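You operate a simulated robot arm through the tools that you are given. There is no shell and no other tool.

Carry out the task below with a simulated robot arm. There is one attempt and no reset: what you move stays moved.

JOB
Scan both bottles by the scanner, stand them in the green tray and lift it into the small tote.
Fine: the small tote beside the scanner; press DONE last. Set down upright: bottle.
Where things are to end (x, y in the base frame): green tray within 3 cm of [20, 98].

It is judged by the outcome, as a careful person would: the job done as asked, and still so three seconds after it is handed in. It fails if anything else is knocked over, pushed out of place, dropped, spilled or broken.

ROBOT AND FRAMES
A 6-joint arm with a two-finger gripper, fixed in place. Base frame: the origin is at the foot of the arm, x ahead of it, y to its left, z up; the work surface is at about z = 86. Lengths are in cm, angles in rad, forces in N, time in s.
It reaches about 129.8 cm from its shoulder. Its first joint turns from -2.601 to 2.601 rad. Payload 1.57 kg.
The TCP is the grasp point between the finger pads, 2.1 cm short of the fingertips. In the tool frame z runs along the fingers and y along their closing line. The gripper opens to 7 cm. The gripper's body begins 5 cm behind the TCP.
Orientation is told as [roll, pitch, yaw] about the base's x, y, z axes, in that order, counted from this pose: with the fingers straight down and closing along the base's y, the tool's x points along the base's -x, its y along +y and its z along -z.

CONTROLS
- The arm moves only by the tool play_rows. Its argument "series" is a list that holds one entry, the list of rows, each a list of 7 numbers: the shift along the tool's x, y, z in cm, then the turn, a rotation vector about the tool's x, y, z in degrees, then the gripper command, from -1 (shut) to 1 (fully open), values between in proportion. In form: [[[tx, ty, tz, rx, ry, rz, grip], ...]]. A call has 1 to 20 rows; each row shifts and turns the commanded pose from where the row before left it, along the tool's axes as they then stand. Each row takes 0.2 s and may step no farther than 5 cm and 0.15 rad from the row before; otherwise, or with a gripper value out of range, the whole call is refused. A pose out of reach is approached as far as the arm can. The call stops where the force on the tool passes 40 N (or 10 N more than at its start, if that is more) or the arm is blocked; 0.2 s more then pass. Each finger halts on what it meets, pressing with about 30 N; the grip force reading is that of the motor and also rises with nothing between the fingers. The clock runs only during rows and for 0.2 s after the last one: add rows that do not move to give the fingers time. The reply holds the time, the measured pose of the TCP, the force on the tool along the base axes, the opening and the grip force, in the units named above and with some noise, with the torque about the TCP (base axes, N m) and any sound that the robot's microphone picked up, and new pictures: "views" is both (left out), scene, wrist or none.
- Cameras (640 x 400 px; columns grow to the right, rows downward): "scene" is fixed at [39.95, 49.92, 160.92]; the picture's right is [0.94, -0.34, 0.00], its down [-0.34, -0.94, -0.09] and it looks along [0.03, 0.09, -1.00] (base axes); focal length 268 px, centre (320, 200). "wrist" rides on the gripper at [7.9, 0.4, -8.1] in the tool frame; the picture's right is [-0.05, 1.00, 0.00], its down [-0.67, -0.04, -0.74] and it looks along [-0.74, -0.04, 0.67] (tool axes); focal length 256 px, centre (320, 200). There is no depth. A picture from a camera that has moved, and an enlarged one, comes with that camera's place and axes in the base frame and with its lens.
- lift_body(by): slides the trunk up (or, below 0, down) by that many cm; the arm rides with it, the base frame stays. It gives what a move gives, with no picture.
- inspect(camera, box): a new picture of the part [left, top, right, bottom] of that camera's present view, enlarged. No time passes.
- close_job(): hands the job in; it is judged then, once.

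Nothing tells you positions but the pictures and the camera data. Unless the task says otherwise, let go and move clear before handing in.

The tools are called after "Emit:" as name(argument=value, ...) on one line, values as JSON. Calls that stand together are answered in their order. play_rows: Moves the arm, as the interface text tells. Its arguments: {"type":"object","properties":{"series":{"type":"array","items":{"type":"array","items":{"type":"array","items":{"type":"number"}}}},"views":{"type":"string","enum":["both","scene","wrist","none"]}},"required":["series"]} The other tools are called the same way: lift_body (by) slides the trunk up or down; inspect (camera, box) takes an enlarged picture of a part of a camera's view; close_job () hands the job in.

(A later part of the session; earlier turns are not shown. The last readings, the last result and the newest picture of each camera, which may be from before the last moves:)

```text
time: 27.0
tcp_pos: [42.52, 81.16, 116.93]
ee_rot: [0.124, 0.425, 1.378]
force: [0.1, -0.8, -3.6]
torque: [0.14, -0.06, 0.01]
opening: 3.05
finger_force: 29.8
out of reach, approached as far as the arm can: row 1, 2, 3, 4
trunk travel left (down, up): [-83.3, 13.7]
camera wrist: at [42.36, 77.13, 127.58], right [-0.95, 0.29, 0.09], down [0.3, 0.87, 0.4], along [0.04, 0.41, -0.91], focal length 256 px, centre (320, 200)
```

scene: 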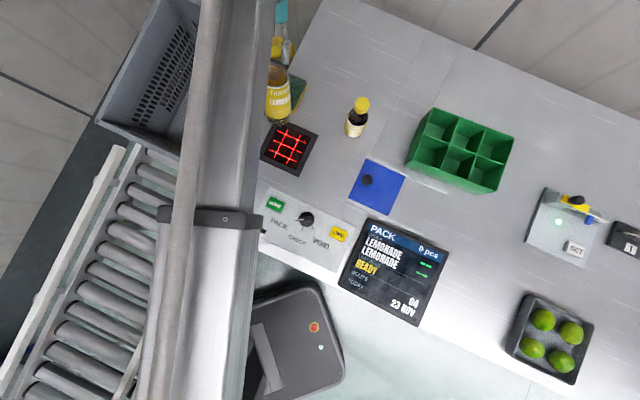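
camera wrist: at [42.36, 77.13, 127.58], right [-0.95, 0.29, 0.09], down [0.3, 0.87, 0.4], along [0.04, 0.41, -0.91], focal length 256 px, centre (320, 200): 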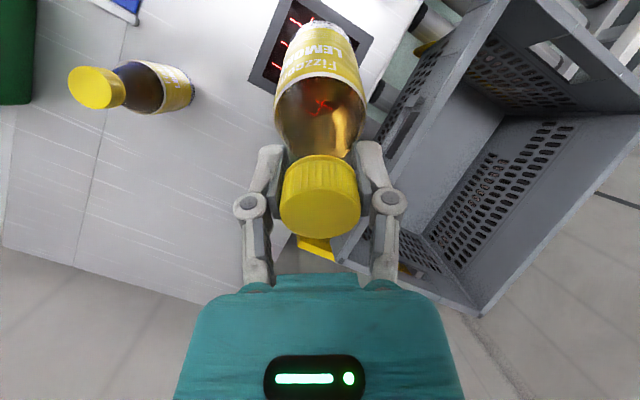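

Further tilt was refused because the hand must rise as it tilts; I'll add that rise to each row.

Emit:
play_rows(series=[[[0.581, 0.161, -1.264, -2.27, 8.19, 0, -1], [0.938, 0.259, -1.442, -2.27, 8.19, 0, -1], [1.335, 0.369, -1.511, -2.27, 8.19, 0, -1], [1.73, 0.479, -1.453, -2.27, 8.19, 0, -1]]], views="both")

```text
time: 28.0
tcp_pos: [41.12, 80.11, 116.99]
ee_rot: [0.149, 0.418, 1.376]
force: [-0.1, -0.1, -4.2]
torque: [0.1, -0.04, -0.01]
opening: 3.06
finger_force: 30.4
out of reach, approached as far as the arm can: row 1, 2, 3, 4
trunk travel left (down, up): [-83.3, 13.7]
camera wrist: at [41.22, 76.02, 127.56], right [-0.95, 0.3, 0.11], down [0.32, 0.86, 0.4], along [0.02, 0.41, -0.91], focal length 256 px, centre (320, 200)
```

scene: 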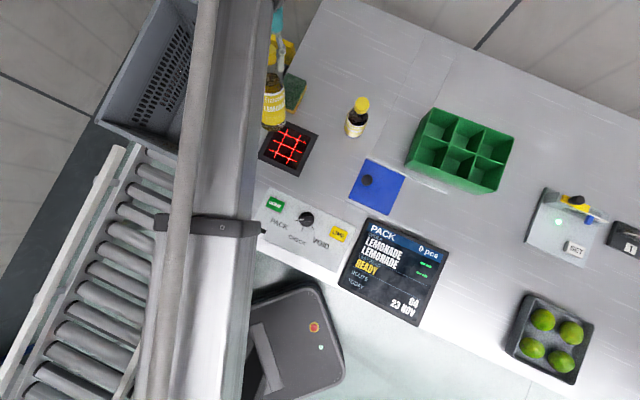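
wrist: 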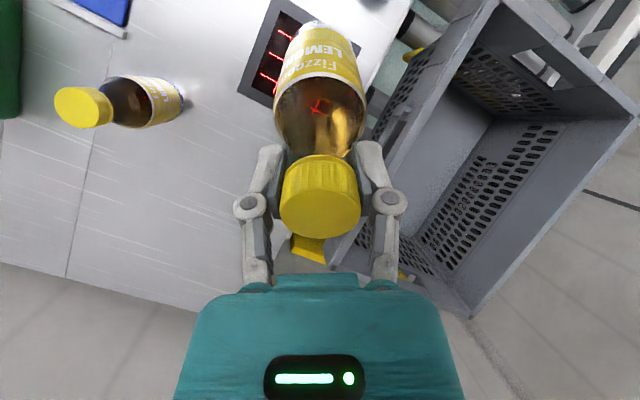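

Backward tilt stops at ~25°, so I'll try the other way: return to vertical, yaw 180° so the barcode faces the robot, then tilt the fingers outward.

Emit:
play_rows(series=[[[-0.423, -0.117, 0.921, 2.27, -8.19, 0, -1], [-0.175, -0.048, 0.593, 2.27, -8.19, 0, -1], [-0.03, -0.008, 0.208, 2.27, -8.19, 0, -1], [0, 0, 0, 0, 0, 0, -1]]], views="none")

```text
time: 29.0
tcp_pos: [41.09, 80.09, 115.15]
ee_rot: [0.018, -0.01, 1.338]
force: [-0.2, -0.7, -3.7]
torque: [0.0, 0.02, -0.02]
opening: 3.07
finger_force: 30.0
trunk travel left (down, up): [-83.3, 13.7]
```

Emit:
play_rows(series=[[[0, 0, 0, 0, 0, 8.5, -1], [0, 0, 0, 0, 0, 8.5, -1], [0, 0, 0, 0, 0, 8.5, -1], [0, 0, 0, 0, 0, 8.5, -1], [0, 0, 0, 0, 0, 8.5, -1], [0, 0, 0, 0, 0, 8.5, -1], [0, 0, 0, 0, 0, 8.5, -1], [0, 0, 0, 0, 0, 8.5, -1], [0, 0, 0, 0, 0, 8.5, -1], [0, 0, 0, 0, 0, 8.5, -1], [0, 0, 0, 0, 0, 8.5, -1], [0, 0, 0, 0, 0, 8.5, -1], [0, 0, 0, 0, 0, 8.5, -1], [0, 0, 0, 0, 0, 8.5, -1], [0, 0, 0, 0, 0, 8.5, -1], [0, 0, 0, 0, 0, 8.5, -1], [0, 0, 0, 0, 0, 8.5, -1], [0, 0, 0, 0, 0, 8.5, -1], [0, 0, 0, 0, 0, 8.5, -1], [0, 0, 0, 0, 0, 8.5, -1]]], views="both")

```text
time: 33.2
tcp_pos: [40.92, 80.14, 115.21]
ee_rot: [-0.019, 0.012, -1.631]
force: [-0.3, -0.3, -4.1]
torque: [0.0, -0.01, 0.02]
opening: 3.06
finger_force: 30.0
trunk travel left (down, up): [-83.3, 13.7]
camera wrist: at [42.1, 87.86, 123.36], right [0.99, -0.11, -0.02], down [-0.06, -0.67, 0.74], along [-0.1, -0.73, -0.67], focal length 256 px, centre (320, 200)
```

scene: 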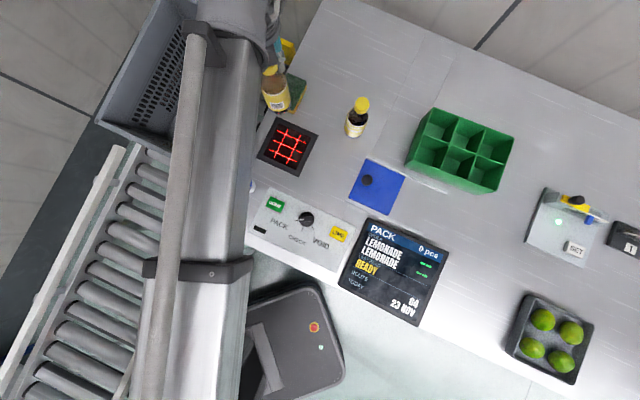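
wrist: 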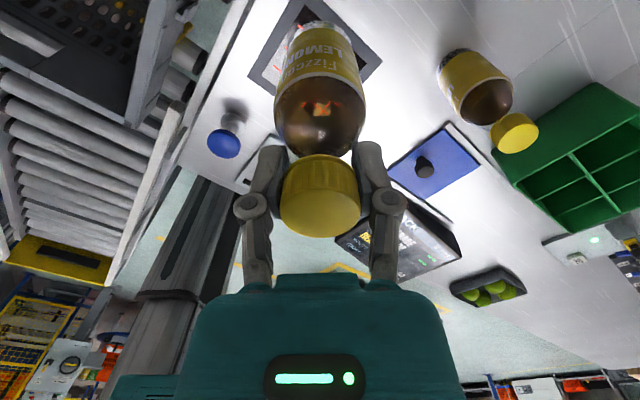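

The barcode is now visible to the scene camera, facing the robot. Let me zoom to measure its direction.

Emit:
inspect(camera="scene", box=[240, 50, 320, 120])

```text
5.71 times, centred on (280, 85) of scene
camera zoom: at [39.95, 49.92, 160.92], right [0.94, -0.34, 0.0], down [-0.34, -0.94, -0.09], along [0.03, 0.09, -1.0], focal length 1529 px, centre (549, 857)
```

zoom: 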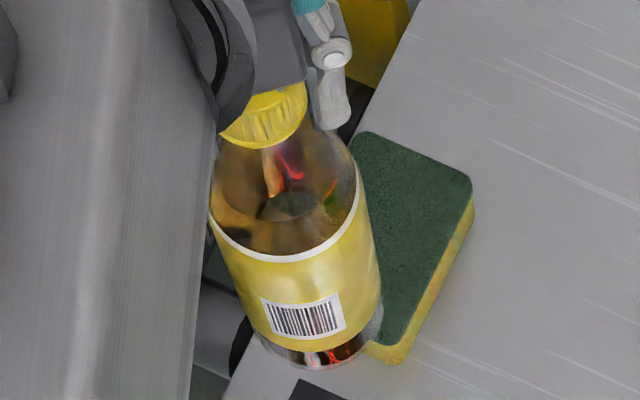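

The barcode now faces azimuth ≈ −102°. I'll tilt with the fingers going outward, adding the rise, and watch how far it goes.

Emit:
play_rows(series=[[[0, 0, -0.21, -1.26, 8.41, 0, -1], [0.091, 0.014, -0.613, -1.26, 8.41, 0, -1], [0.295, 0.044, -0.975, -1.26, 8.41, 0, -1], [0.596, 0.089, -1.264, -1.26, 8.41, 0, -1]]], views="scene")

```text
time: 34.2
tcp_pos: [41.01, 80.1, 118.5]
ee_rot: [0.08, 0.599, -1.609]
force: [0.8, -0.3, -3.5]
torque: [-0.15, 0.08, -0.02]
opening: 3.08
finger_force: 30.2
trunk travel left (down, up): [-83.3, 13.7]
```

scene: 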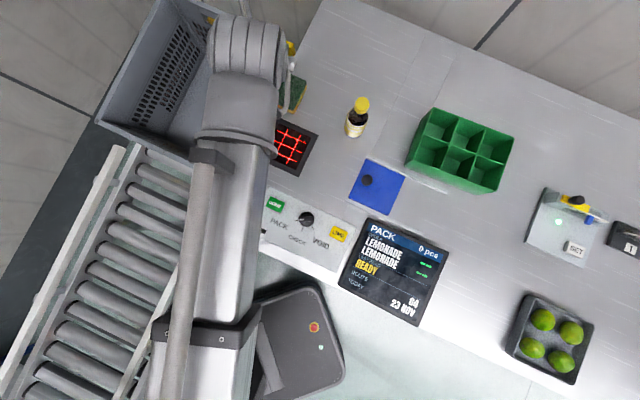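

Forward tilt works well (34° reached). Continue to about 60°.

Emit:
play_rows(series=[[[0.962, 0.144, -1.442, -1.26, 8.41, 0, -1], [1.37, 0.205, -1.511, -1.26, 8.41, 0, -1], [1.776, 0.266, -1.453, -1.26, 8.41, 0, -1], [0, 0, 0, 0, 0, 0, -1]]], views="both")

```text
time: 35.2
tcp_pos: [41.24, 79.85, 124.47]
ee_rot: [0.216, 1.036, -1.514]
force: [0.2, 0.7, -3.2]
torque: [-0.22, 0.06, 0.01]
opening: 3.09
finger_force: 29.7
trunk travel left (down, up): [-83.3, 13.7]
camera wrist: at [40.14, 76.98, 135.42], right [0.99, -0.16, 0.06], down [-0.14, -0.97, -0.21], along [0.09, 0.19, -0.98], focal length 256 px, centre (320, 200)
```

scene: 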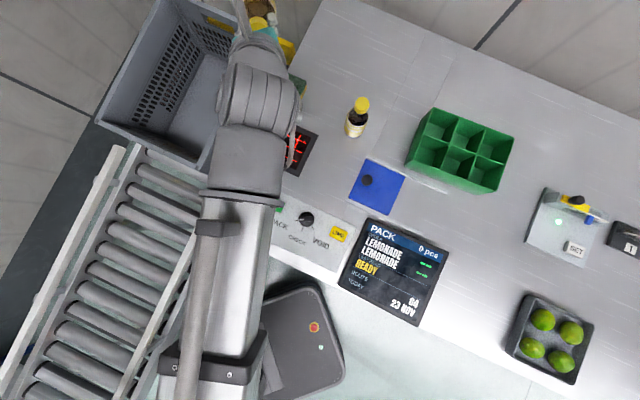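
wrist: 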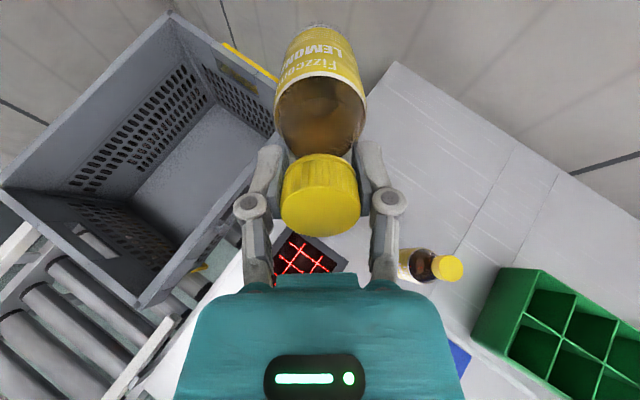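

The bottle is at 60° with the barcode pointing down toward the scanner side. I move the hand so that the barcode's normal aims at the scanner window, then lower in steps.

Emit:
play_rows(series=[[[-1.89, -0.665, -3.315, 0, 0, 0, -1], [-1.89, -0.665, -3.315, 0, 0, 0, -1], [0, 0, 0, 0, 0, 0, -1]]], views="both")

Emit:
lift_body(by=-7)

Emit:
inspect(camera="scene", box=[0, 0, 640, 400])

```text
time: 36.0
tcp_pos: [39.0, 72.83, 124.53]
ee_rot: [0.214, 1.032, -1.516]
force: [-0.8, 0.0, -3.6]
torque: [-0.21, 0.03, -0.01]
opening: 3.09
finger_force: 30.2
trunk travel left (down, up): [-83.3, 13.7]
camera wrist: at [37.89, 69.86, 135.37], right [0.99, -0.16, 0.06], down [-0.14, -0.97, -0.2], along [0.09, 0.19, -0.98], focal length 256 px, centre (320, 200)
```

scene: 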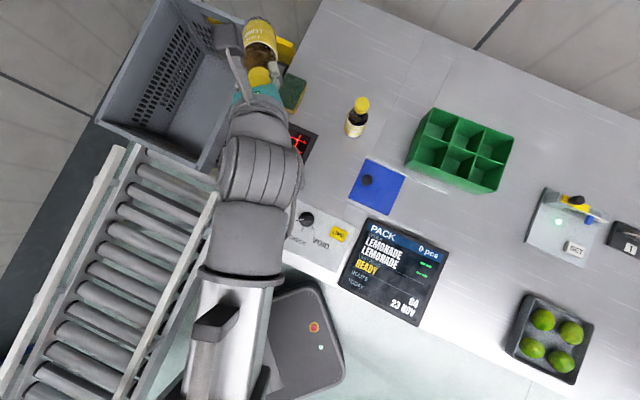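
wrist: 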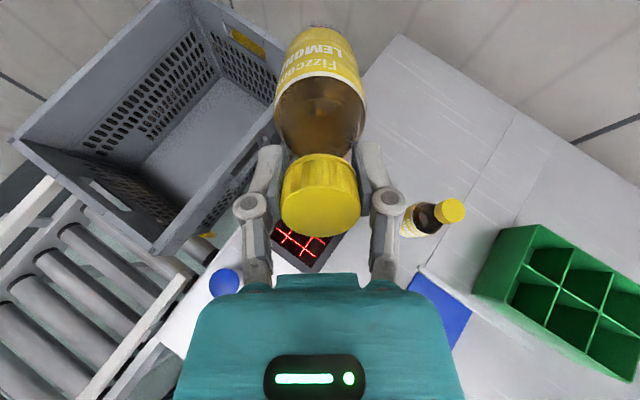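

```text
time: 37.0
tcp_pos: [39.01, 72.73, 117.49]
ee_rot: [0.217, 1.034, -1.517]
force: [-0.1, 0.2, -3.4]
torque: [-0.24, 0.05, -0.02]
opening: 3.07
finger_force: 29.8
trunk travel left (down, up): [-76.3, 20.7]
```

```text
1.00 times, centred on (320, 200) of scene (not enlarged: the box is as wide or as high as the picture)
camera zoom: at [39.95, 49.92, 160.92], right [0.94, -0.34, 0.0], down [-0.34, -0.94, -0.09], along [0.03, 0.09, -1.0], focal length 268 px, centre (320, 200)
```

zoom: 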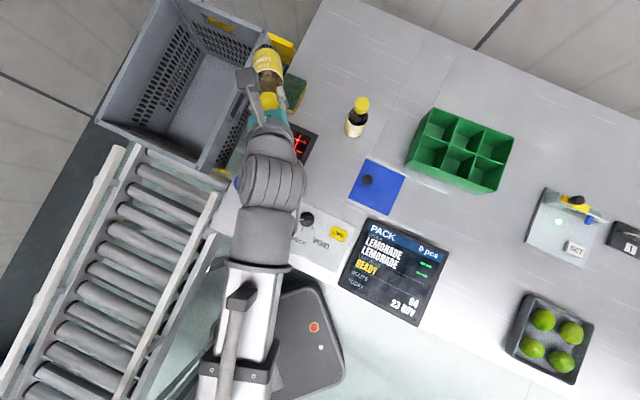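

No read yet (screen still READY). Lowering further.

Emit:
lift_body(by=-5)

Emit:
inspect(camera="scene", box=[220, 20, 460, 320])

```text
time: 38.0
tcp_pos: [38.88, 72.88, 112.47]
ee_rot: [0.215, 1.033, -1.517]
force: [0.1, -1.1, -4.0]
torque: [-0.28, 0.02, 0.02]
opening: 3.08
finger_force: 30.1
trunk travel left (down, up): [-71.3, 25.7]
```

```text
1.33 times, centred on (340, 170) of scene
camera zoom: at [39.95, 49.92, 160.92], right [0.94, -0.34, 0.0], down [-0.34, -0.94, -0.09], along [0.03, 0.09, -1.0], focal length 357 px, centre (293, 240)
```

zoom: 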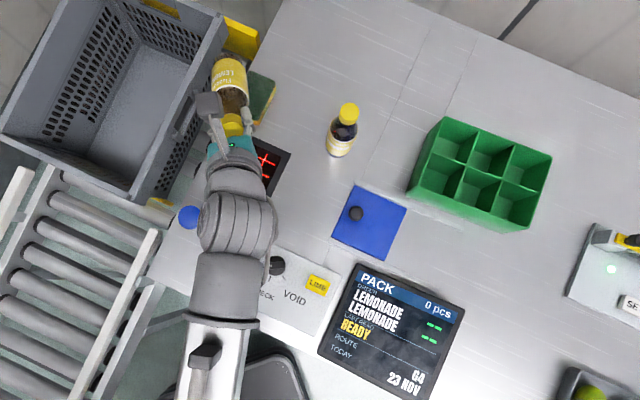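

Emit:
lift_body(by=-4)

Emit:
inspect(camera="scene", box=[220, 20, 460, 320])

Emit:
inspect(camera="wrist", box=[0, 0, 640, 400])

```text
time: 38.8
tcp_pos: [39.04, 72.79, 108.45]
ee_rot: [0.217, 1.033, -1.517]
force: [0.1, 0.1, -2.8]
torque: [-0.23, 0.04, -0.02]
opening: 3.09
finger_force: 29.5
trunk travel left (down, up): [-67.3, 29.7]
```

```text
1.33 times, centred on (340, 170) of scene
camera zoom: at [39.95, 49.92, 160.92], right [0.94, -0.34, 0.0], down [-0.34, -0.94, -0.09], along [0.03, 0.09, -1.0], focal length 357 px, centre (293, 240)
```

zoom: 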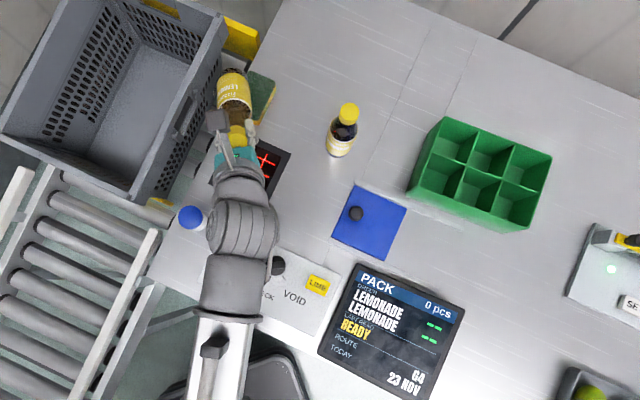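

```text
1.00 times, centred on (320, 200) of wrist (not enlarged: the box is as wide or as high as the picture)
camera zoom: at [37.87, 69.82, 119.39], right [0.99, -0.16, 0.06], down [-0.14, -0.97, -0.2], along [0.09, 0.19, -0.98], focal length 256 px, centre (320, 200)
```

zoom: 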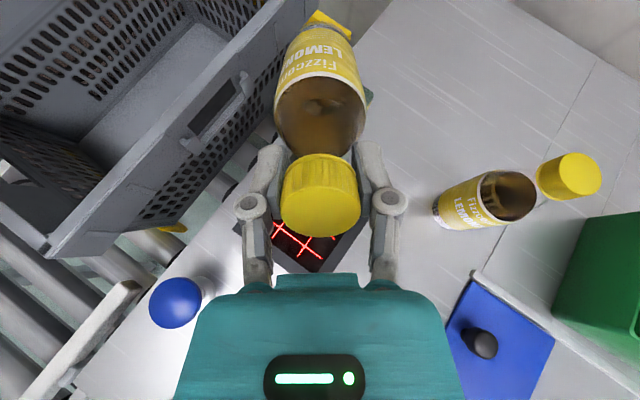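

No read at that offset; I'll bring the barcode directly over the window centre.

Emit:
play_rows(series=[[[-1.03, -0.21, -1.77, 0, 0, 0, -1], [-1.03, -0.21, -1.77, 0, 0, 0, -1], [-1.03, -0.21, -1.77, 0, 0, 0, -1], [0, 0, 0, 0, 0, 0, -1]]], views="both")

```text
time: 39.8
tcp_pos: [37.59, 66.85, 108.5]
ee_rot: [0.217, 1.034, -1.516]
force: [0.7, -0.6, -4.0]
torque: [-0.23, 0.06, 0.0]
opening: 3.09
finger_force: 29.9
out of reach, approached as far as the arm can: row 3
trunk travel left (down, up): [-67.3, 29.7]
camera wrist: at [36.55, 63.84, 119.38], right [0.99, -0.16, 0.06], down [-0.14, -0.97, -0.2], along [0.09, 0.19, -0.98], focal length 256 px, centre (320, 200)
```

scene: 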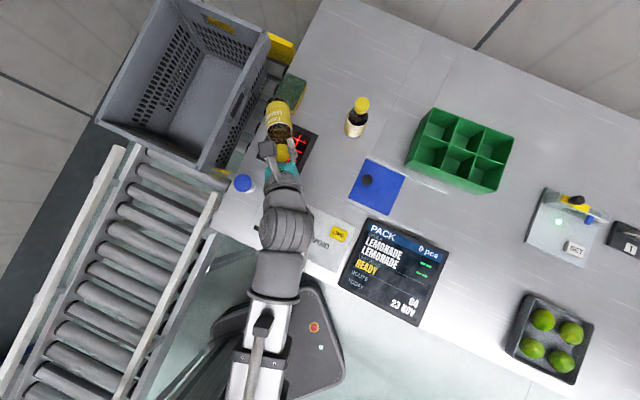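
wrist: 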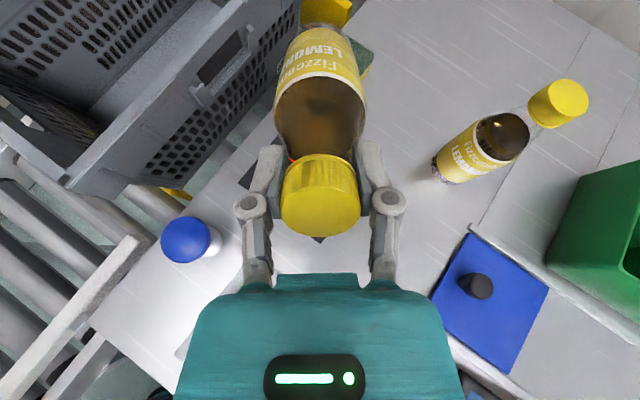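

Emit:
lift_body(by=-4)

Emit:
inspect(camera="scene", box=[220, 60, 460, 320])

```text
time: 40.6
tcp_pos: [37.72, 66.8, 104.44]
ee_rot: [0.214, 1.031, -1.518]
force: [0.0, -0.2, -3.3]
torque: [-0.28, 0.07, -0.01]
opening: 3.07
finger_force: 29.9
trunk travel left (down, up): [-63.3, 33.7]
```

```text
1.54 times, centred on (340, 190) of scene
camera zoom: at [39.95, 49.92, 160.92], right [0.94, -0.34, 0.0], down [-0.34, -0.94, -0.09], along [0.03, 0.09, -1.0], focal length 412 px, centre (289, 215)
```

zoom: 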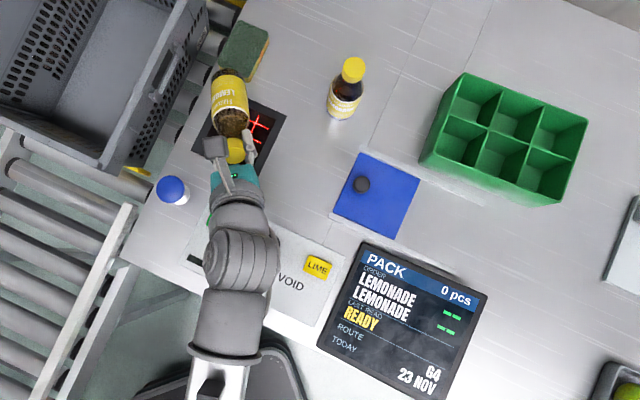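

Emit:
lift_body(by=-3.5)

Emit:
inspect(camera="scene", box=[220, 60, 460, 320])

Emit:
inspect(camera="wrist", box=[0, 0, 640, 400])

```text
time: 41.4
tcp_pos: [37.69, 66.67, 101.0]
ee_rot: [0.214, 1.031, -1.517]
force: [0.3, -1.0, -3.1]
torque: [-0.27, 0.08, 0.02]
opening: 3.1
finger_force: 30.0
trunk travel left (down, up): [-59.8, 37.2]
```

```text
1.54 times, centred on (340, 190) of scene
camera zoom: at [39.95, 49.92, 160.92], right [0.94, -0.34, 0.0], down [-0.34, -0.94, -0.09], along [0.03, 0.09, -1.0], focal length 412 px, centre (289, 215)
```

zoom: 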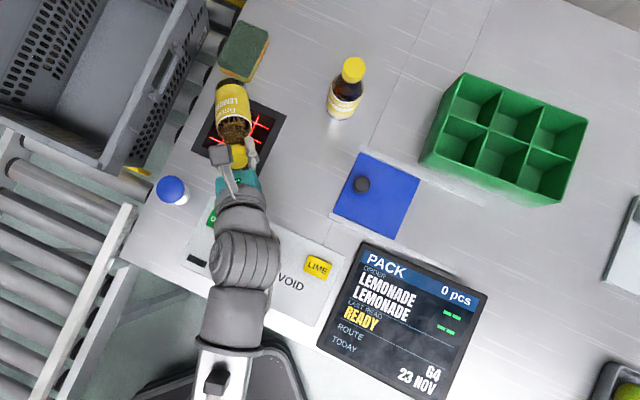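

```text
1.00 times, centred on (320, 200) of wrist (not enlarged: the box is as wide or as high as the picture)
camera zoom: at [36.55, 63.85, 111.88], right [0.99, -0.16, 0.06], down [-0.14, -0.97, -0.2], along [0.09, 0.19, -0.98], focal length 256 px, centre (320, 200)
```

zoom: 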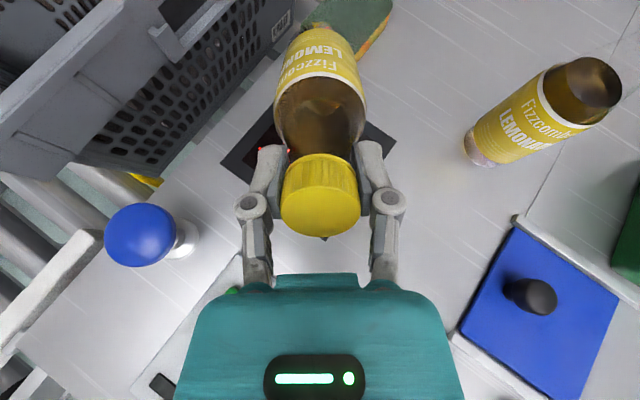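

Not read yet at 60°; I'll tilt further to about 77° so the barcode faces almost straight down.

Emit:
play_rows(series=[[[2.175, 0.326, -1.27, -1.26, 8.41, 0, -1], [2.475, 0.37, -0.986, -1.26, 8.41, 0, -1], [0, 0, 0, 0, 0, 0, -1]]], views="both")

```text
time: 42.2
tcp_pos: [37.83, 66.9, 106.2]
ee_rot: [0.51, 1.31, -1.247]
force: [-0.1, -0.1, -3.4]
torque: [-0.28, 0.03, -0.01]
opening: 3.08
finger_force: 29.5
trunk travel left (down, up): [-59.8, 37.2]
camera wrist: at [36.03, 60.82, 115.65], right [0.98, -0.18, 0.07], down [-0.13, -0.87, -0.48], along [0.15, 0.46, -0.87], focal length 256 px, centre (320, 200)
```

scene: 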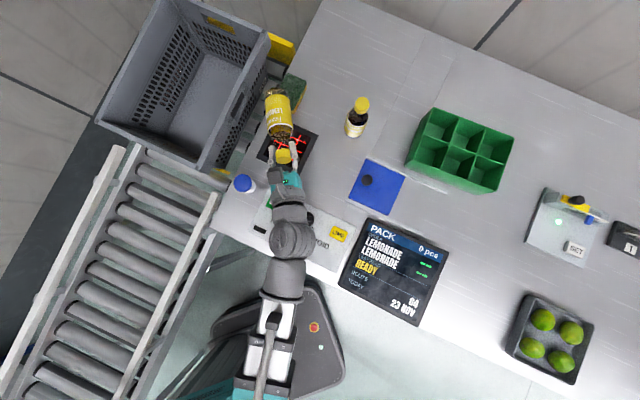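
wrist: 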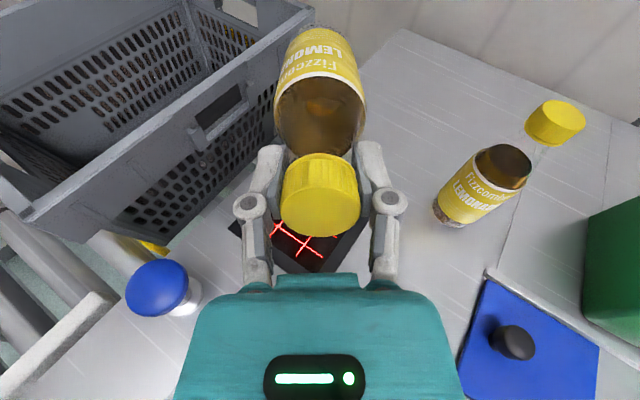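

Emit:
play_rows(series=[[[-0.446, -0.444, -2.06, 0, 0, 0, -1], [0, 0, 0, 0, 0, 0, -1]]], views="none")

Emit:
lift_body(by=-4)

Emit:
inspect(camera="scene", box=[220, 60, 460, 320])

```text
time: 42.8
tcp_pos: [37.14, 64.75, 106.1]
ee_rot: [0.511, 1.308, -1.249]
force: [0.0, 0.4, -3.4]
torque: [-0.27, 0.05, -0.01]
opening: 3.08
finger_force: 29.9
trunk travel left (down, up): [-59.8, 37.2]
```

```text
time: 43.6
tcp_pos: [36.98, 64.84, 102.16]
ee_rot: [0.508, 1.308, -1.249]
force: [-1.5, 1.2, -3.7]
torque: [-0.28, 0.08, 0.04]
opening: 3.07
finger_force: 30.1
trunk travel left (down, up): [-55.8, 41.2]
```

```text
1.54 times, centred on (340, 190) of scene
camera zoom: at [39.95, 49.92, 160.92], right [0.94, -0.34, 0.0], down [-0.34, -0.94, -0.09], along [0.03, 0.09, -1.0], focal length 412 px, centre (289, 215)
```

zoom: 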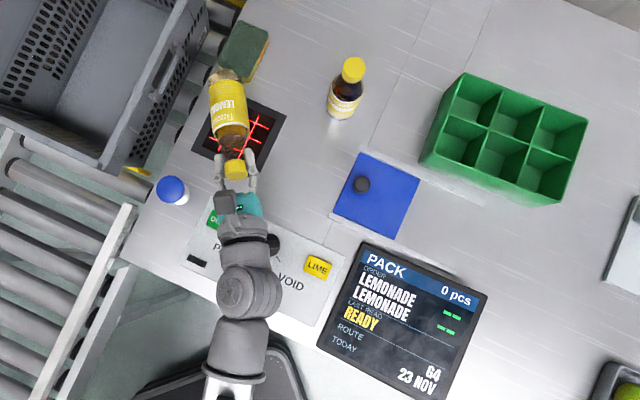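

Emit:
inspect(camera="scene", box=[250, 80, 330, 190])

Emit:
inspect(camera="wrist", box=[220, 0, 420, 280])

Emit:
inspect(camera="scene", box=[330, 210, 460, 330])

```text
3.64 times, centred on (290, 135) of scene
camera zoom: at [39.95, 49.92, 160.92], right [0.94, -0.34, 0.0], down [-0.34, -0.94, -0.09], along [0.03, 0.09, -1.0], focal length 973 px, centre (429, 436)
```

zoom: 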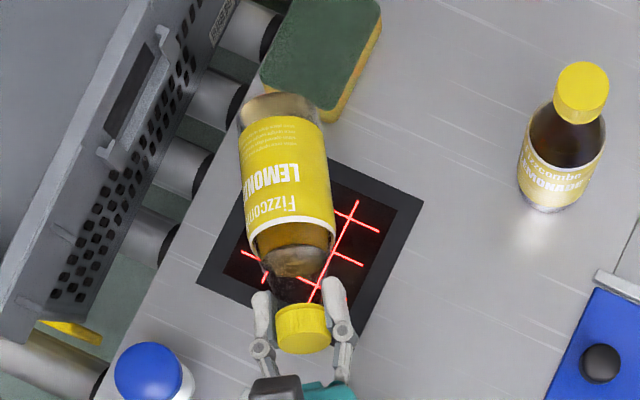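

```text
1.43 times, centred on (320, 140) of wrist
camera zoom: at [35.2, 58.81, 111.63], right [0.98, -0.18, 0.07], down [-0.13, -0.87, -0.48], along [0.15, 0.46, -0.87], focal length 366 px, centre (320, 286)
```

zoom: 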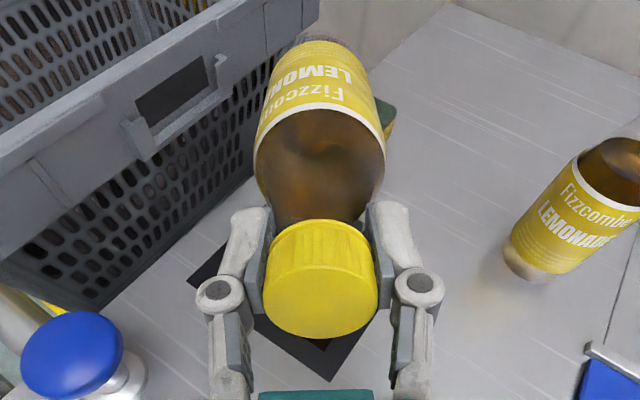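

```text
3.33 times, centred on (395, 270) of scene
camera zoom: at [39.95, 49.92, 160.92], right [0.94, -0.34, 0.0], down [-0.34, -0.94, -0.09], along [0.03, 0.09, -1.0], focal length 892 px, centre (70, -33)
```

zoom: 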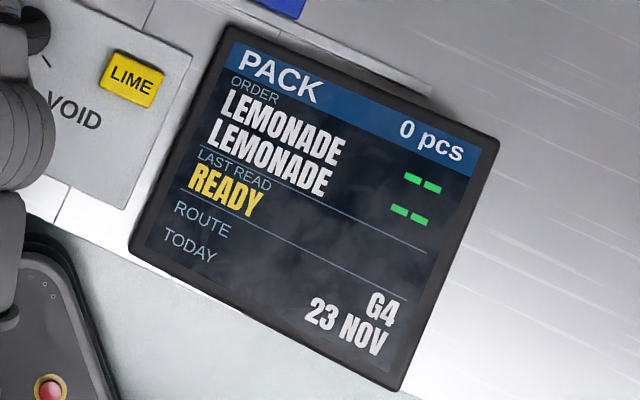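

The bottle is right over the window with the barcode facing nearly straight down; the read range must be shorter. I lower more, gently.

Emit:
lift_body(by=-3)

Emit:
inspect(camera="scene", box=[220, 60, 460, 320])

```text
time: 44.4
tcp_pos: [37.12, 64.74, 99.05]
ee_rot: [0.507, 1.31, -1.251]
force: [0.0, 0.2, -3.2]
torque: [-0.27, 0.06, 0.0]
opening: 3.07
finger_force: 30.0
trunk travel left (down, up): [-52.8, 44.2]
```

```text
1.54 times, centred on (340, 190) of scene
camera zoom: at [39.95, 49.92, 160.92], right [0.94, -0.34, 0.0], down [-0.34, -0.94, -0.09], along [0.03, 0.09, -1.0], focal length 412 px, centre (289, 215)
```

zoom: 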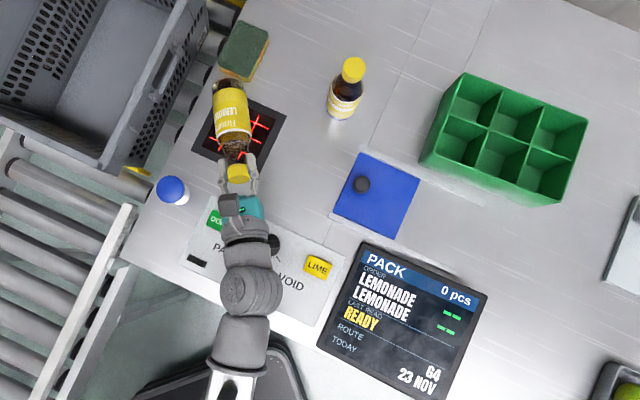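

Emit:
lift_body(by=-2.5)

Emit:
inspect(camera="scene", box=[220, 60, 460, 320])

Emit:
inspect(camera="scene", box=[250, 90, 320, 190])

Emit:
inspect(camera="wrist", box=[0, 0, 640, 400])

```text
time: 45.1
tcp_pos: [37.03, 64.69, 96.56]
ee_rot: [0.509, 1.307, -1.249]
force: [-0.2, 0.8, -3.2]
torque: [-0.3, 0.06, -0.02]
opening: 3.1
finger_force: 29.4
trunk travel left (down, up): [-50.3, 46.7]
```

```text
1.54 times, centred on (340, 190) of scene
camera zoom: at [39.95, 49.92, 160.92], right [0.94, -0.34, 0.0], down [-0.34, -0.94, -0.09], along [0.03, 0.09, -1.0], focal length 412 px, centre (289, 215)
```

zoom: 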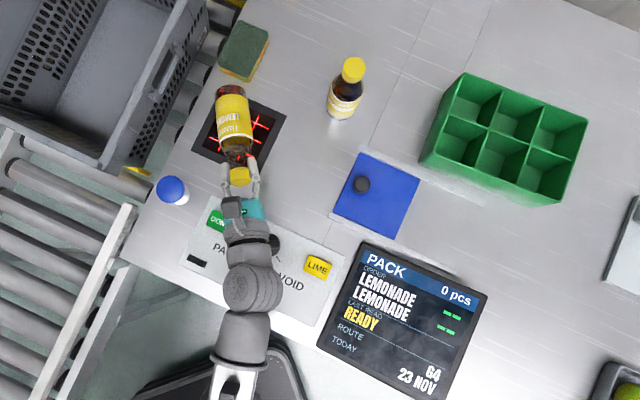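

```text
4.00 times, centred on (285, 140) of scene
camera zoom: at [39.95, 49.92, 160.92], right [0.94, -0.34, 0.0], down [-0.34, -0.94, -0.09], along [0.03, 0.09, -1.0], focal length 1070 px, centre (460, 440)
```

zoom: 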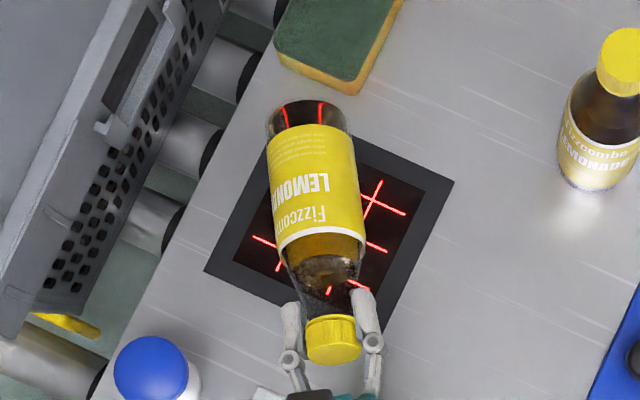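

```text
1.00 times, centred on (320, 200) of wrist (not enlarged: the box is as wide or as high as the picture)
camera zoom: at [35.2, 58.81, 106.13], right [0.98, -0.18, 0.07], down [-0.13, -0.87, -0.48], along [0.15, 0.46, -0.87], focal length 256 px, centre (320, 200)
```

zoom: 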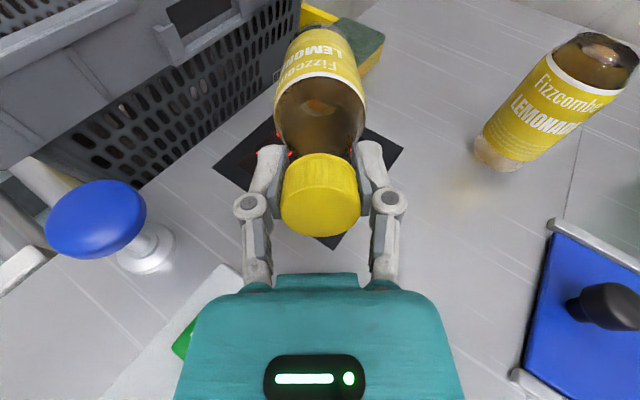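

Still READY. I'll shift the barcode about 2 cm inward toward the exact window centre in small steps and listen for a beep.

Emit:
play_rows(series=[[[-0.21, -0.18, -0.97, 0, 0, 0, -1], [-0.21, -0.18, -0.97, 0, 0, 0, -1], [0, 0, 0, 0, 0, 0, -1], [0, 0, 0, 0, 0, 0, -1]]], views="scene")

```text
time: 46.1
tcp_pos: [36.24, 62.89, 96.56]
ee_rot: [0.506, 1.308, -1.25]
force: [0.7, -0.3, -4.4]
torque: [-0.28, 0.09, -0.01]
opening: 3.1
finger_force: 29.7
trunk travel left (down, up): [-50.3, 46.7]
```

scene: 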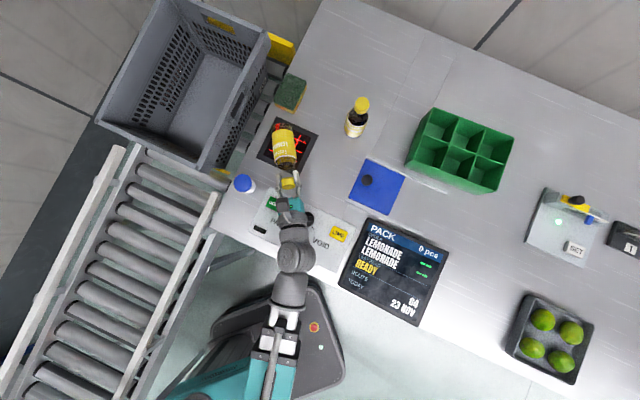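

Emit:
lift_body(by=-1.5)

Emit:
inspect(camera="scene", box=[240, 80, 460, 320])

```text
time: 46.7
tcp_pos: [36.41, 62.8, 95.06]
ee_rot: [0.506, 1.307, -1.251]
force: [-0.8, 0.4, -3.9]
torque: [-0.25, 0.05, 0.01]
opening: 3.06
finger_force: 30.0
trunk travel left (down, up): [-48.8, 48.2]
```

```text
1.67 times, centred on (350, 200) of scene
camera zoom: at [39.95, 49.92, 160.92], right [0.94, -0.34, 0.0], down [-0.34, -0.94, -0.09], along [0.03, 0.09, -1.0], focal length 446 px, centre (270, 200)
```

zoom: 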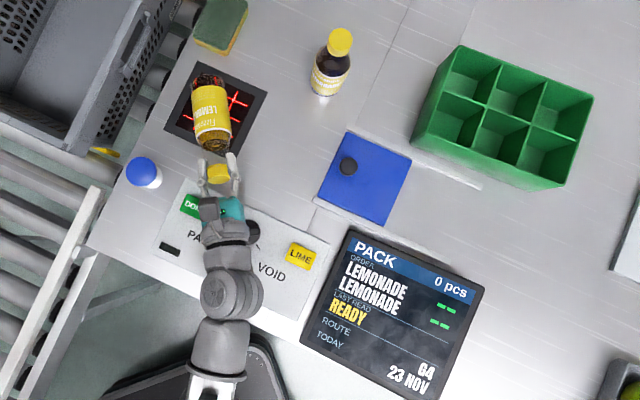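

I'll level the bottle fully (tilt 90°) to see whether the facing angle is the limit.

Emit:
play_rows(series=[[[2.07, 0.31, -0.49, -0.98, 6.53, 0, -1], [2.14, 0.32, -0.25, -0.98, 6.53, 0, -1], [0, 0, 0, 0, 0, 0, -1], [0, 0, 0, 0, 0, 0, -1]]], views="both")

```text
time: 47.7
tcp_pos: [36.44, 62.84, 99.3]
ee_rot: [1.589, 1.44, -0.188]
force: [0.7, 0.8, -2.9]
torque: [-0.29, 0.05, 0.03]
opening: 3.08
finger_force: 30.2
trunk travel left (down, up): [-48.8, 48.2]
camera wrist: at [34.17, 54.88, 107.24], right [0.98, -0.2, 0.08], down [-0.1, -0.74, -0.67], along [0.19, 0.64, -0.74], focal length 256 px, centre (320, 200)
```

scene: 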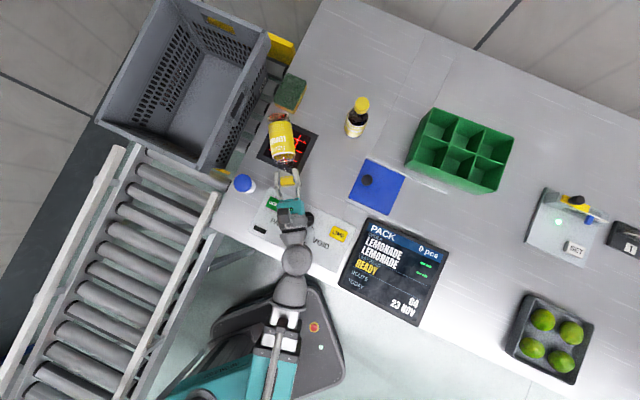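
wrist: 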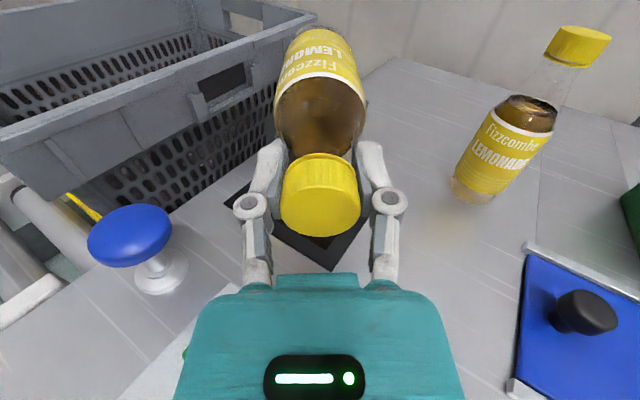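

Emit:
lift_body(by=-2)

Emit:
inspect(camera="scene", box=[240, 80, 460, 320])

Emit:
inspect(camera="scene", box=[250, 100, 330, 190])

```text
time: 48.4
tcp_pos: [36.46, 62.74, 97.34]
ee_rot: [1.589, 1.44, -0.19]
force: [0.4, -0.3, -3.8]
torque: [-0.31, 0.03, -0.04]
opening: 3.1
finger_force: 30.1
trunk travel left (down, up): [-46.8, 50.2]
```

```text
1.67 times, centred on (350, 200) of scene
camera zoom: at [39.95, 49.92, 160.92], right [0.94, -0.34, 0.0], down [-0.34, -0.94, -0.09], along [0.03, 0.09, -1.0], focal length 446 px, centre (270, 200)
```

zoom: 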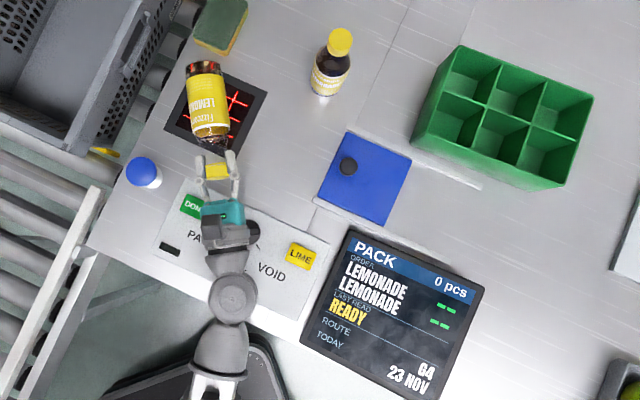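

```text
4.44 times, centred on (290, 145) of scene
camera zoom: at [39.95, 49.92, 160.92], right [0.94, -0.34, 0.0], down [-0.34, -0.94, -0.09], along [0.03, 0.09, -1.0], focal length 1189 px, centre (453, 444)
```

zoom: 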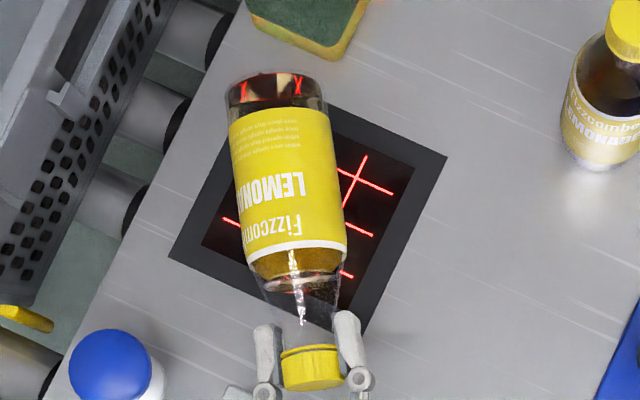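

Centred and level but no read. I'll try rolling the bottle about its own axis a little each way, in case the barcode isn't quite at the bottom.

Emit:
play_rows(series=[[[0, 0, 0, 0, 0, -8, -1], [0, 0, 0, 0, 0, 0, -1], [0, 0, 0, 0, 0, -8, -1], [0, 0, 0, 0, 0, 0, -1], [0, 0, 0, 0, 0, -8, -1], [0, 0, 0, 0, 0, 0, -1]]], views="scene")

```text
time: 49.8
tcp_pos: [36.45, 62.78, 97.31]
ee_rot: [1.576, 1.02, -0.201]
force: [-0.2, 0.1, -3.6]
torque: [-0.27, 0.05, -0.03]
opening: 3.07
finger_force: 29.7
trunk travel left (down, up): [-46.8, 50.2]
```

scene: 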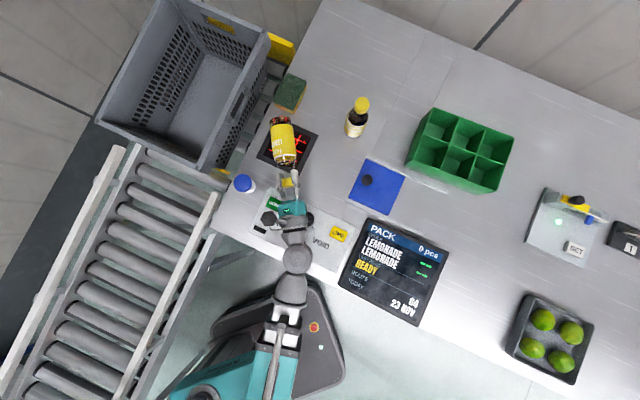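

Emit:
inspect(camera="scene", box=[250, 100, 330, 190])

Emit:
inspect(camera="scene", box=[235, 180, 345, 260])

```text
4.44 times, centred on (290, 145) of scene
camera zoom: at [39.95, 49.92, 160.92], right [0.94, -0.34, 0.0], down [-0.34, -0.94, -0.09], along [0.03, 0.09, -1.0], focal length 1189 px, centre (453, 444)
```

zoom: 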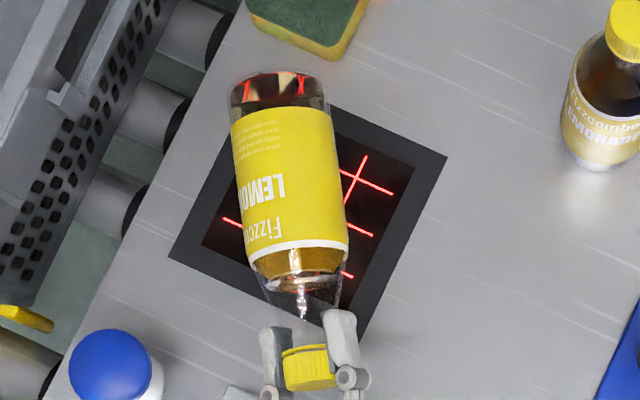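

```text
5.00 times, centred on (290, 220) of scene
camera zoom: at [39.95, 49.92, 160.92], right [0.94, -0.34, 0.0], down [-0.34, -0.94, -0.09], along [0.03, 0.09, -1.0], focal length 1338 px, centre (470, 100)
```

zoom: 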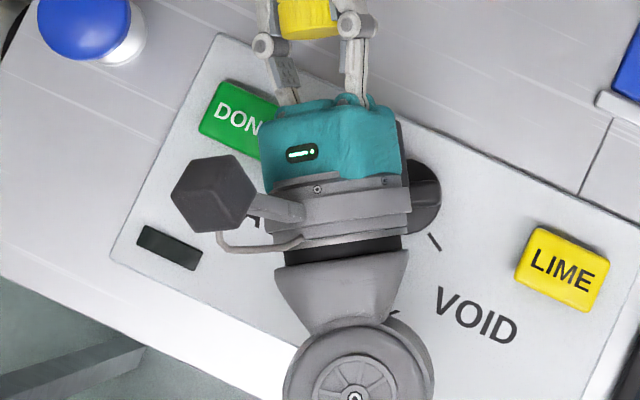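

Emit:
play_rows(series=[[[0, 0, 0, 0, 0, 8, -1], [0, 0, 0, 0, 0, 8, -1], [0, 0, 0, 0, 0, 8, -1], [0, 0, 0, 0, 0, 8, -1], [0, 0, 0, 0, 0, 0, -1], [0, 0, 0, 0, 0, 8, -1], [0, 0, 0, 0, 0, 0, -1], [0, 0, 0, 0, 0, 8, -1], [0, 0, 0, 0, 0, 0, -1]]], views="scene")

```text
time: 51.8
tcp_pos: [36.48, 62.82, 97.2]
ee_rot: [-1.579, 1.28, 2.927]
force: [-0.8, -0.4, -4.8]
torque: [-0.31, 0.04, -0.02]
opening: 3.06
finger_force: 29.9
trunk travel left (down, up): [-46.8, 50.2]
```

scene: 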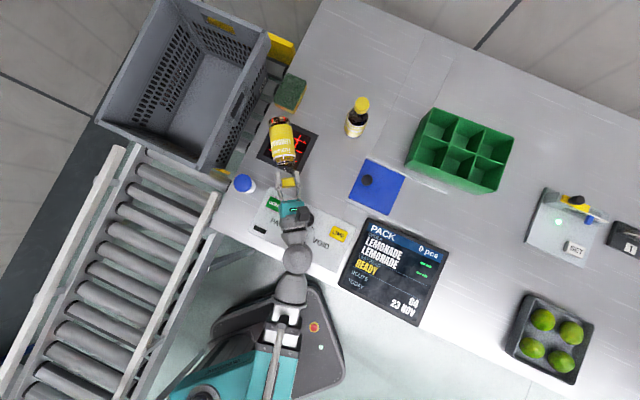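

Still no read. I'll look more closely at the scanner, the blue-domed object and the panel for hints, before trying other poses.

Emit:
inspect(camera="scene", box=[228, 165, 268, 200])

Emit:
inspect(camera="wrist", box=[60, 120, 300, 330])

Emit:
inspect(camera="scene", box=[260, 120, 320, 180])

Emit:
inspect(camera="scene", box=[340, 225, 450, 325])

```text
11.43 times, centred on (248, 182) of scene
camera zoom: at [39.95, 49.92, 160.92], right [0.94, -0.34, 0.0], down [-0.34, -0.94, -0.09], along [0.03, 0.09, -1.0], focal length 3058 px, centre (1143, 400)
```

zoom: 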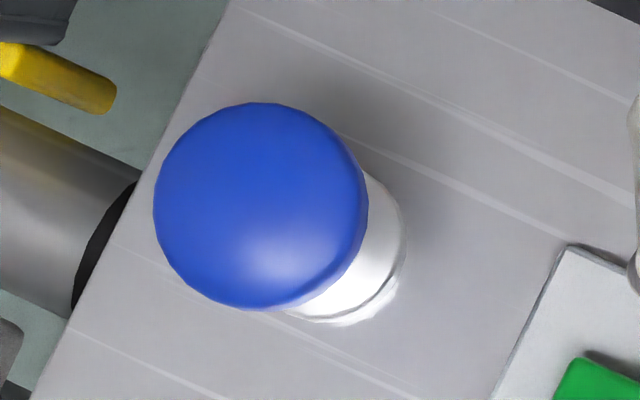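

```text
1.90 times, centred on (180, 225) of wrist
camera zoom: at [37.38, 54.21, 104.79], right [0.92, -0.19, -0.34], down [-0.37, -0.68, -0.63], along [-0.11, 0.71, -0.7], focal length 488 px, centre (587, 152)
```

zoom: 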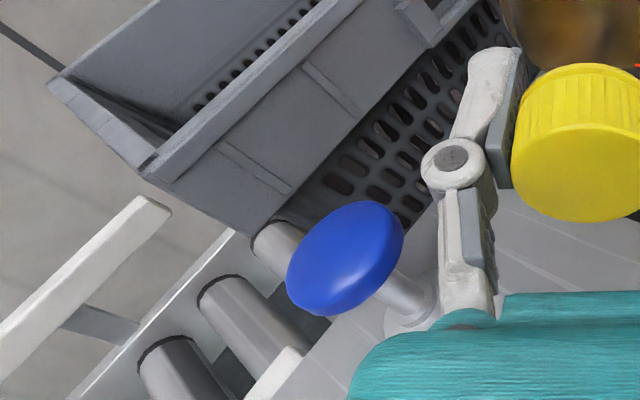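

```text
6.67 times, centred on (290, 150) of scene
camera zoom: at [39.95, 49.92, 160.92], right [0.94, -0.34, 0.0], down [-0.34, -0.94, -0.09], along [0.03, 0.09, -1.0], focal length 1784 px, centre (520, 533)
```

zoom: 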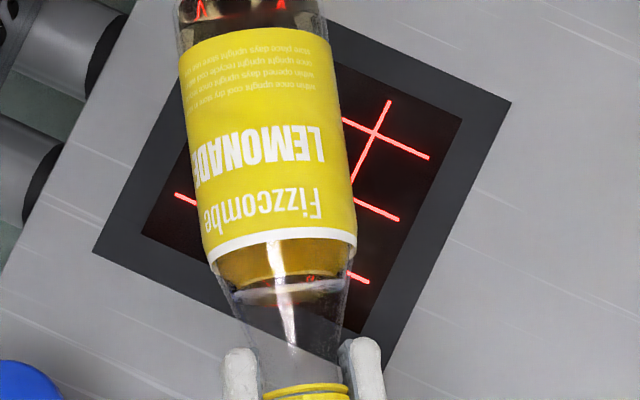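

```text
4.00 times, centred on (395, 275) of scene
camera zoom: at [39.95, 49.92, 160.92], right [0.94, -0.34, 0.0], down [-0.34, -0.94, -0.09], along [0.03, 0.09, -1.0], focal length 1070 px, centre (20, -100)
```

zoom: 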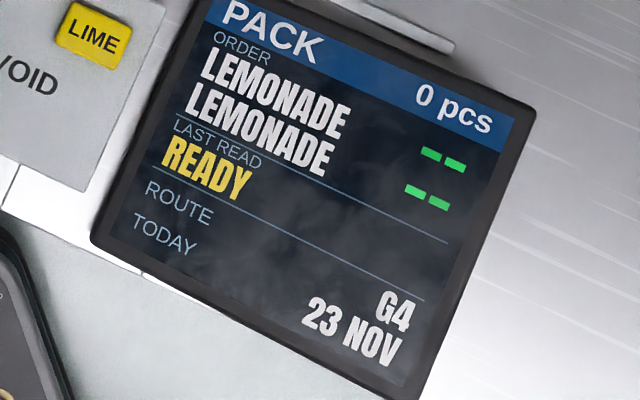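

I'll roll back, return to ~77° tilt, and then approach closer to the window in small steps.

Emit:
play_rows(series=[[[0, 0, 0, 0, 0, -8, -1], [0, 0, 0, 0, 0, -8, -1], [0, 0, 0, 0, 0, -8, -1], [-2.156, -0.323, 0, 0.98, -6.53, 0, -1], [-2.11, -0.316, 0.247, 0.98, -6.53, 0, -1], [0, 0, 0, 0, 0, -6, -1], [0, 0, 0, 0, 0, 0, -1]]], views="scene")

```text
time: 53.4
tcp_pos: [36.32, 62.85, 93.01]
ee_rot: [0.779, 1.242, -0.965]
force: [0.2, -0.1, -4.4]
torque: [-0.3, 0.07, 0.0]
opening: 3.08
finger_force: 30.3
trunk travel left (down, up): [-46.8, 50.2]
```

scene: 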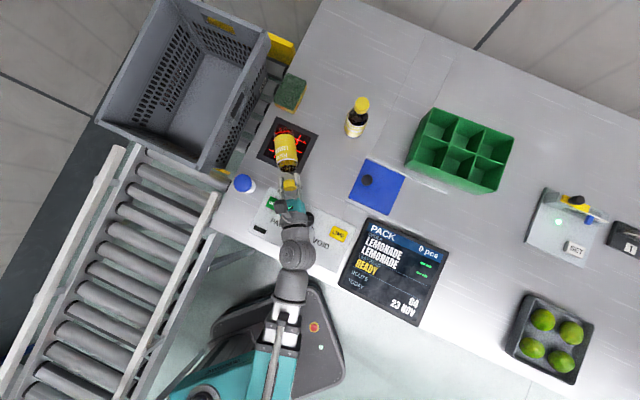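

Emit:
play_rows(series=[[[0, 0, 0, 0, 0, 0, -1], [0, 0, 0, 0, 0, 0, -1], [0, 0, 0, 0, 0, 0, -1], [0, 0, 0, 0, 0, 0, -1], [0, 0, 0, 0, 0, 0, -1], [0, 0, 0, 0, 0, 0, -1], [0, 0, 0, 0, 0, 0, -1], [0, 0, 0, 0, 0, 0, -1], [0, 0, 0, 0, 0, 0, -1], [0, 0, 0, 0, 0, 0, -1]]], views="both")

Emit:
inspect(camera="scene", box=[260, 120, 320, 180])

```text
time: 55.6
tcp_pos: [36.29, 62.9, 93.05]
ee_rot: [0.779, 1.242, -0.966]
force: [0.1, 0.0, -3.4]
torque: [-0.26, 0.03, 0.02]
opening: 3.08
finger_force: 29.7
trunk travel left (down, up): [-46.8, 50.2]
camera wrist: at [33.71, 57.08, 102.49], right [0.97, -0.16, 0.18], down [-0.06, -0.88, -0.47], along [0.23, 0.45, -0.87], focal length 256 px, centre (320, 200)
```

scene: 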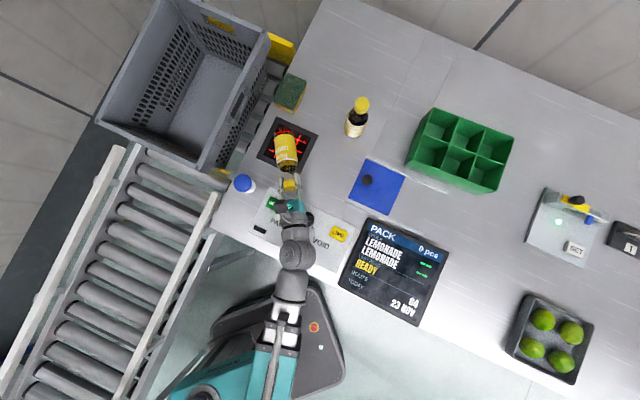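
wrist: 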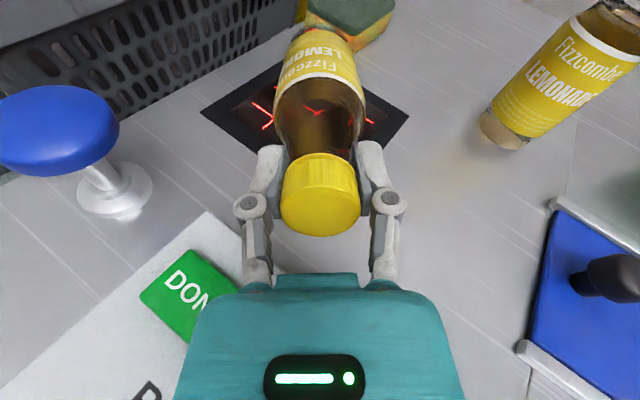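

```text
6.67 times, centred on (290, 150) of scene
camera zoom: at [39.95, 49.92, 160.92], right [0.94, -0.34, 0.0], down [-0.34, -0.94, -0.09], along [0.03, 0.09, -1.0], focal length 1784 px, centre (520, 533)
```

zoom: 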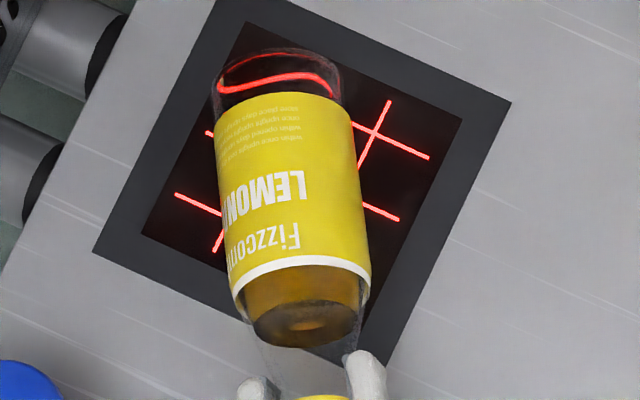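

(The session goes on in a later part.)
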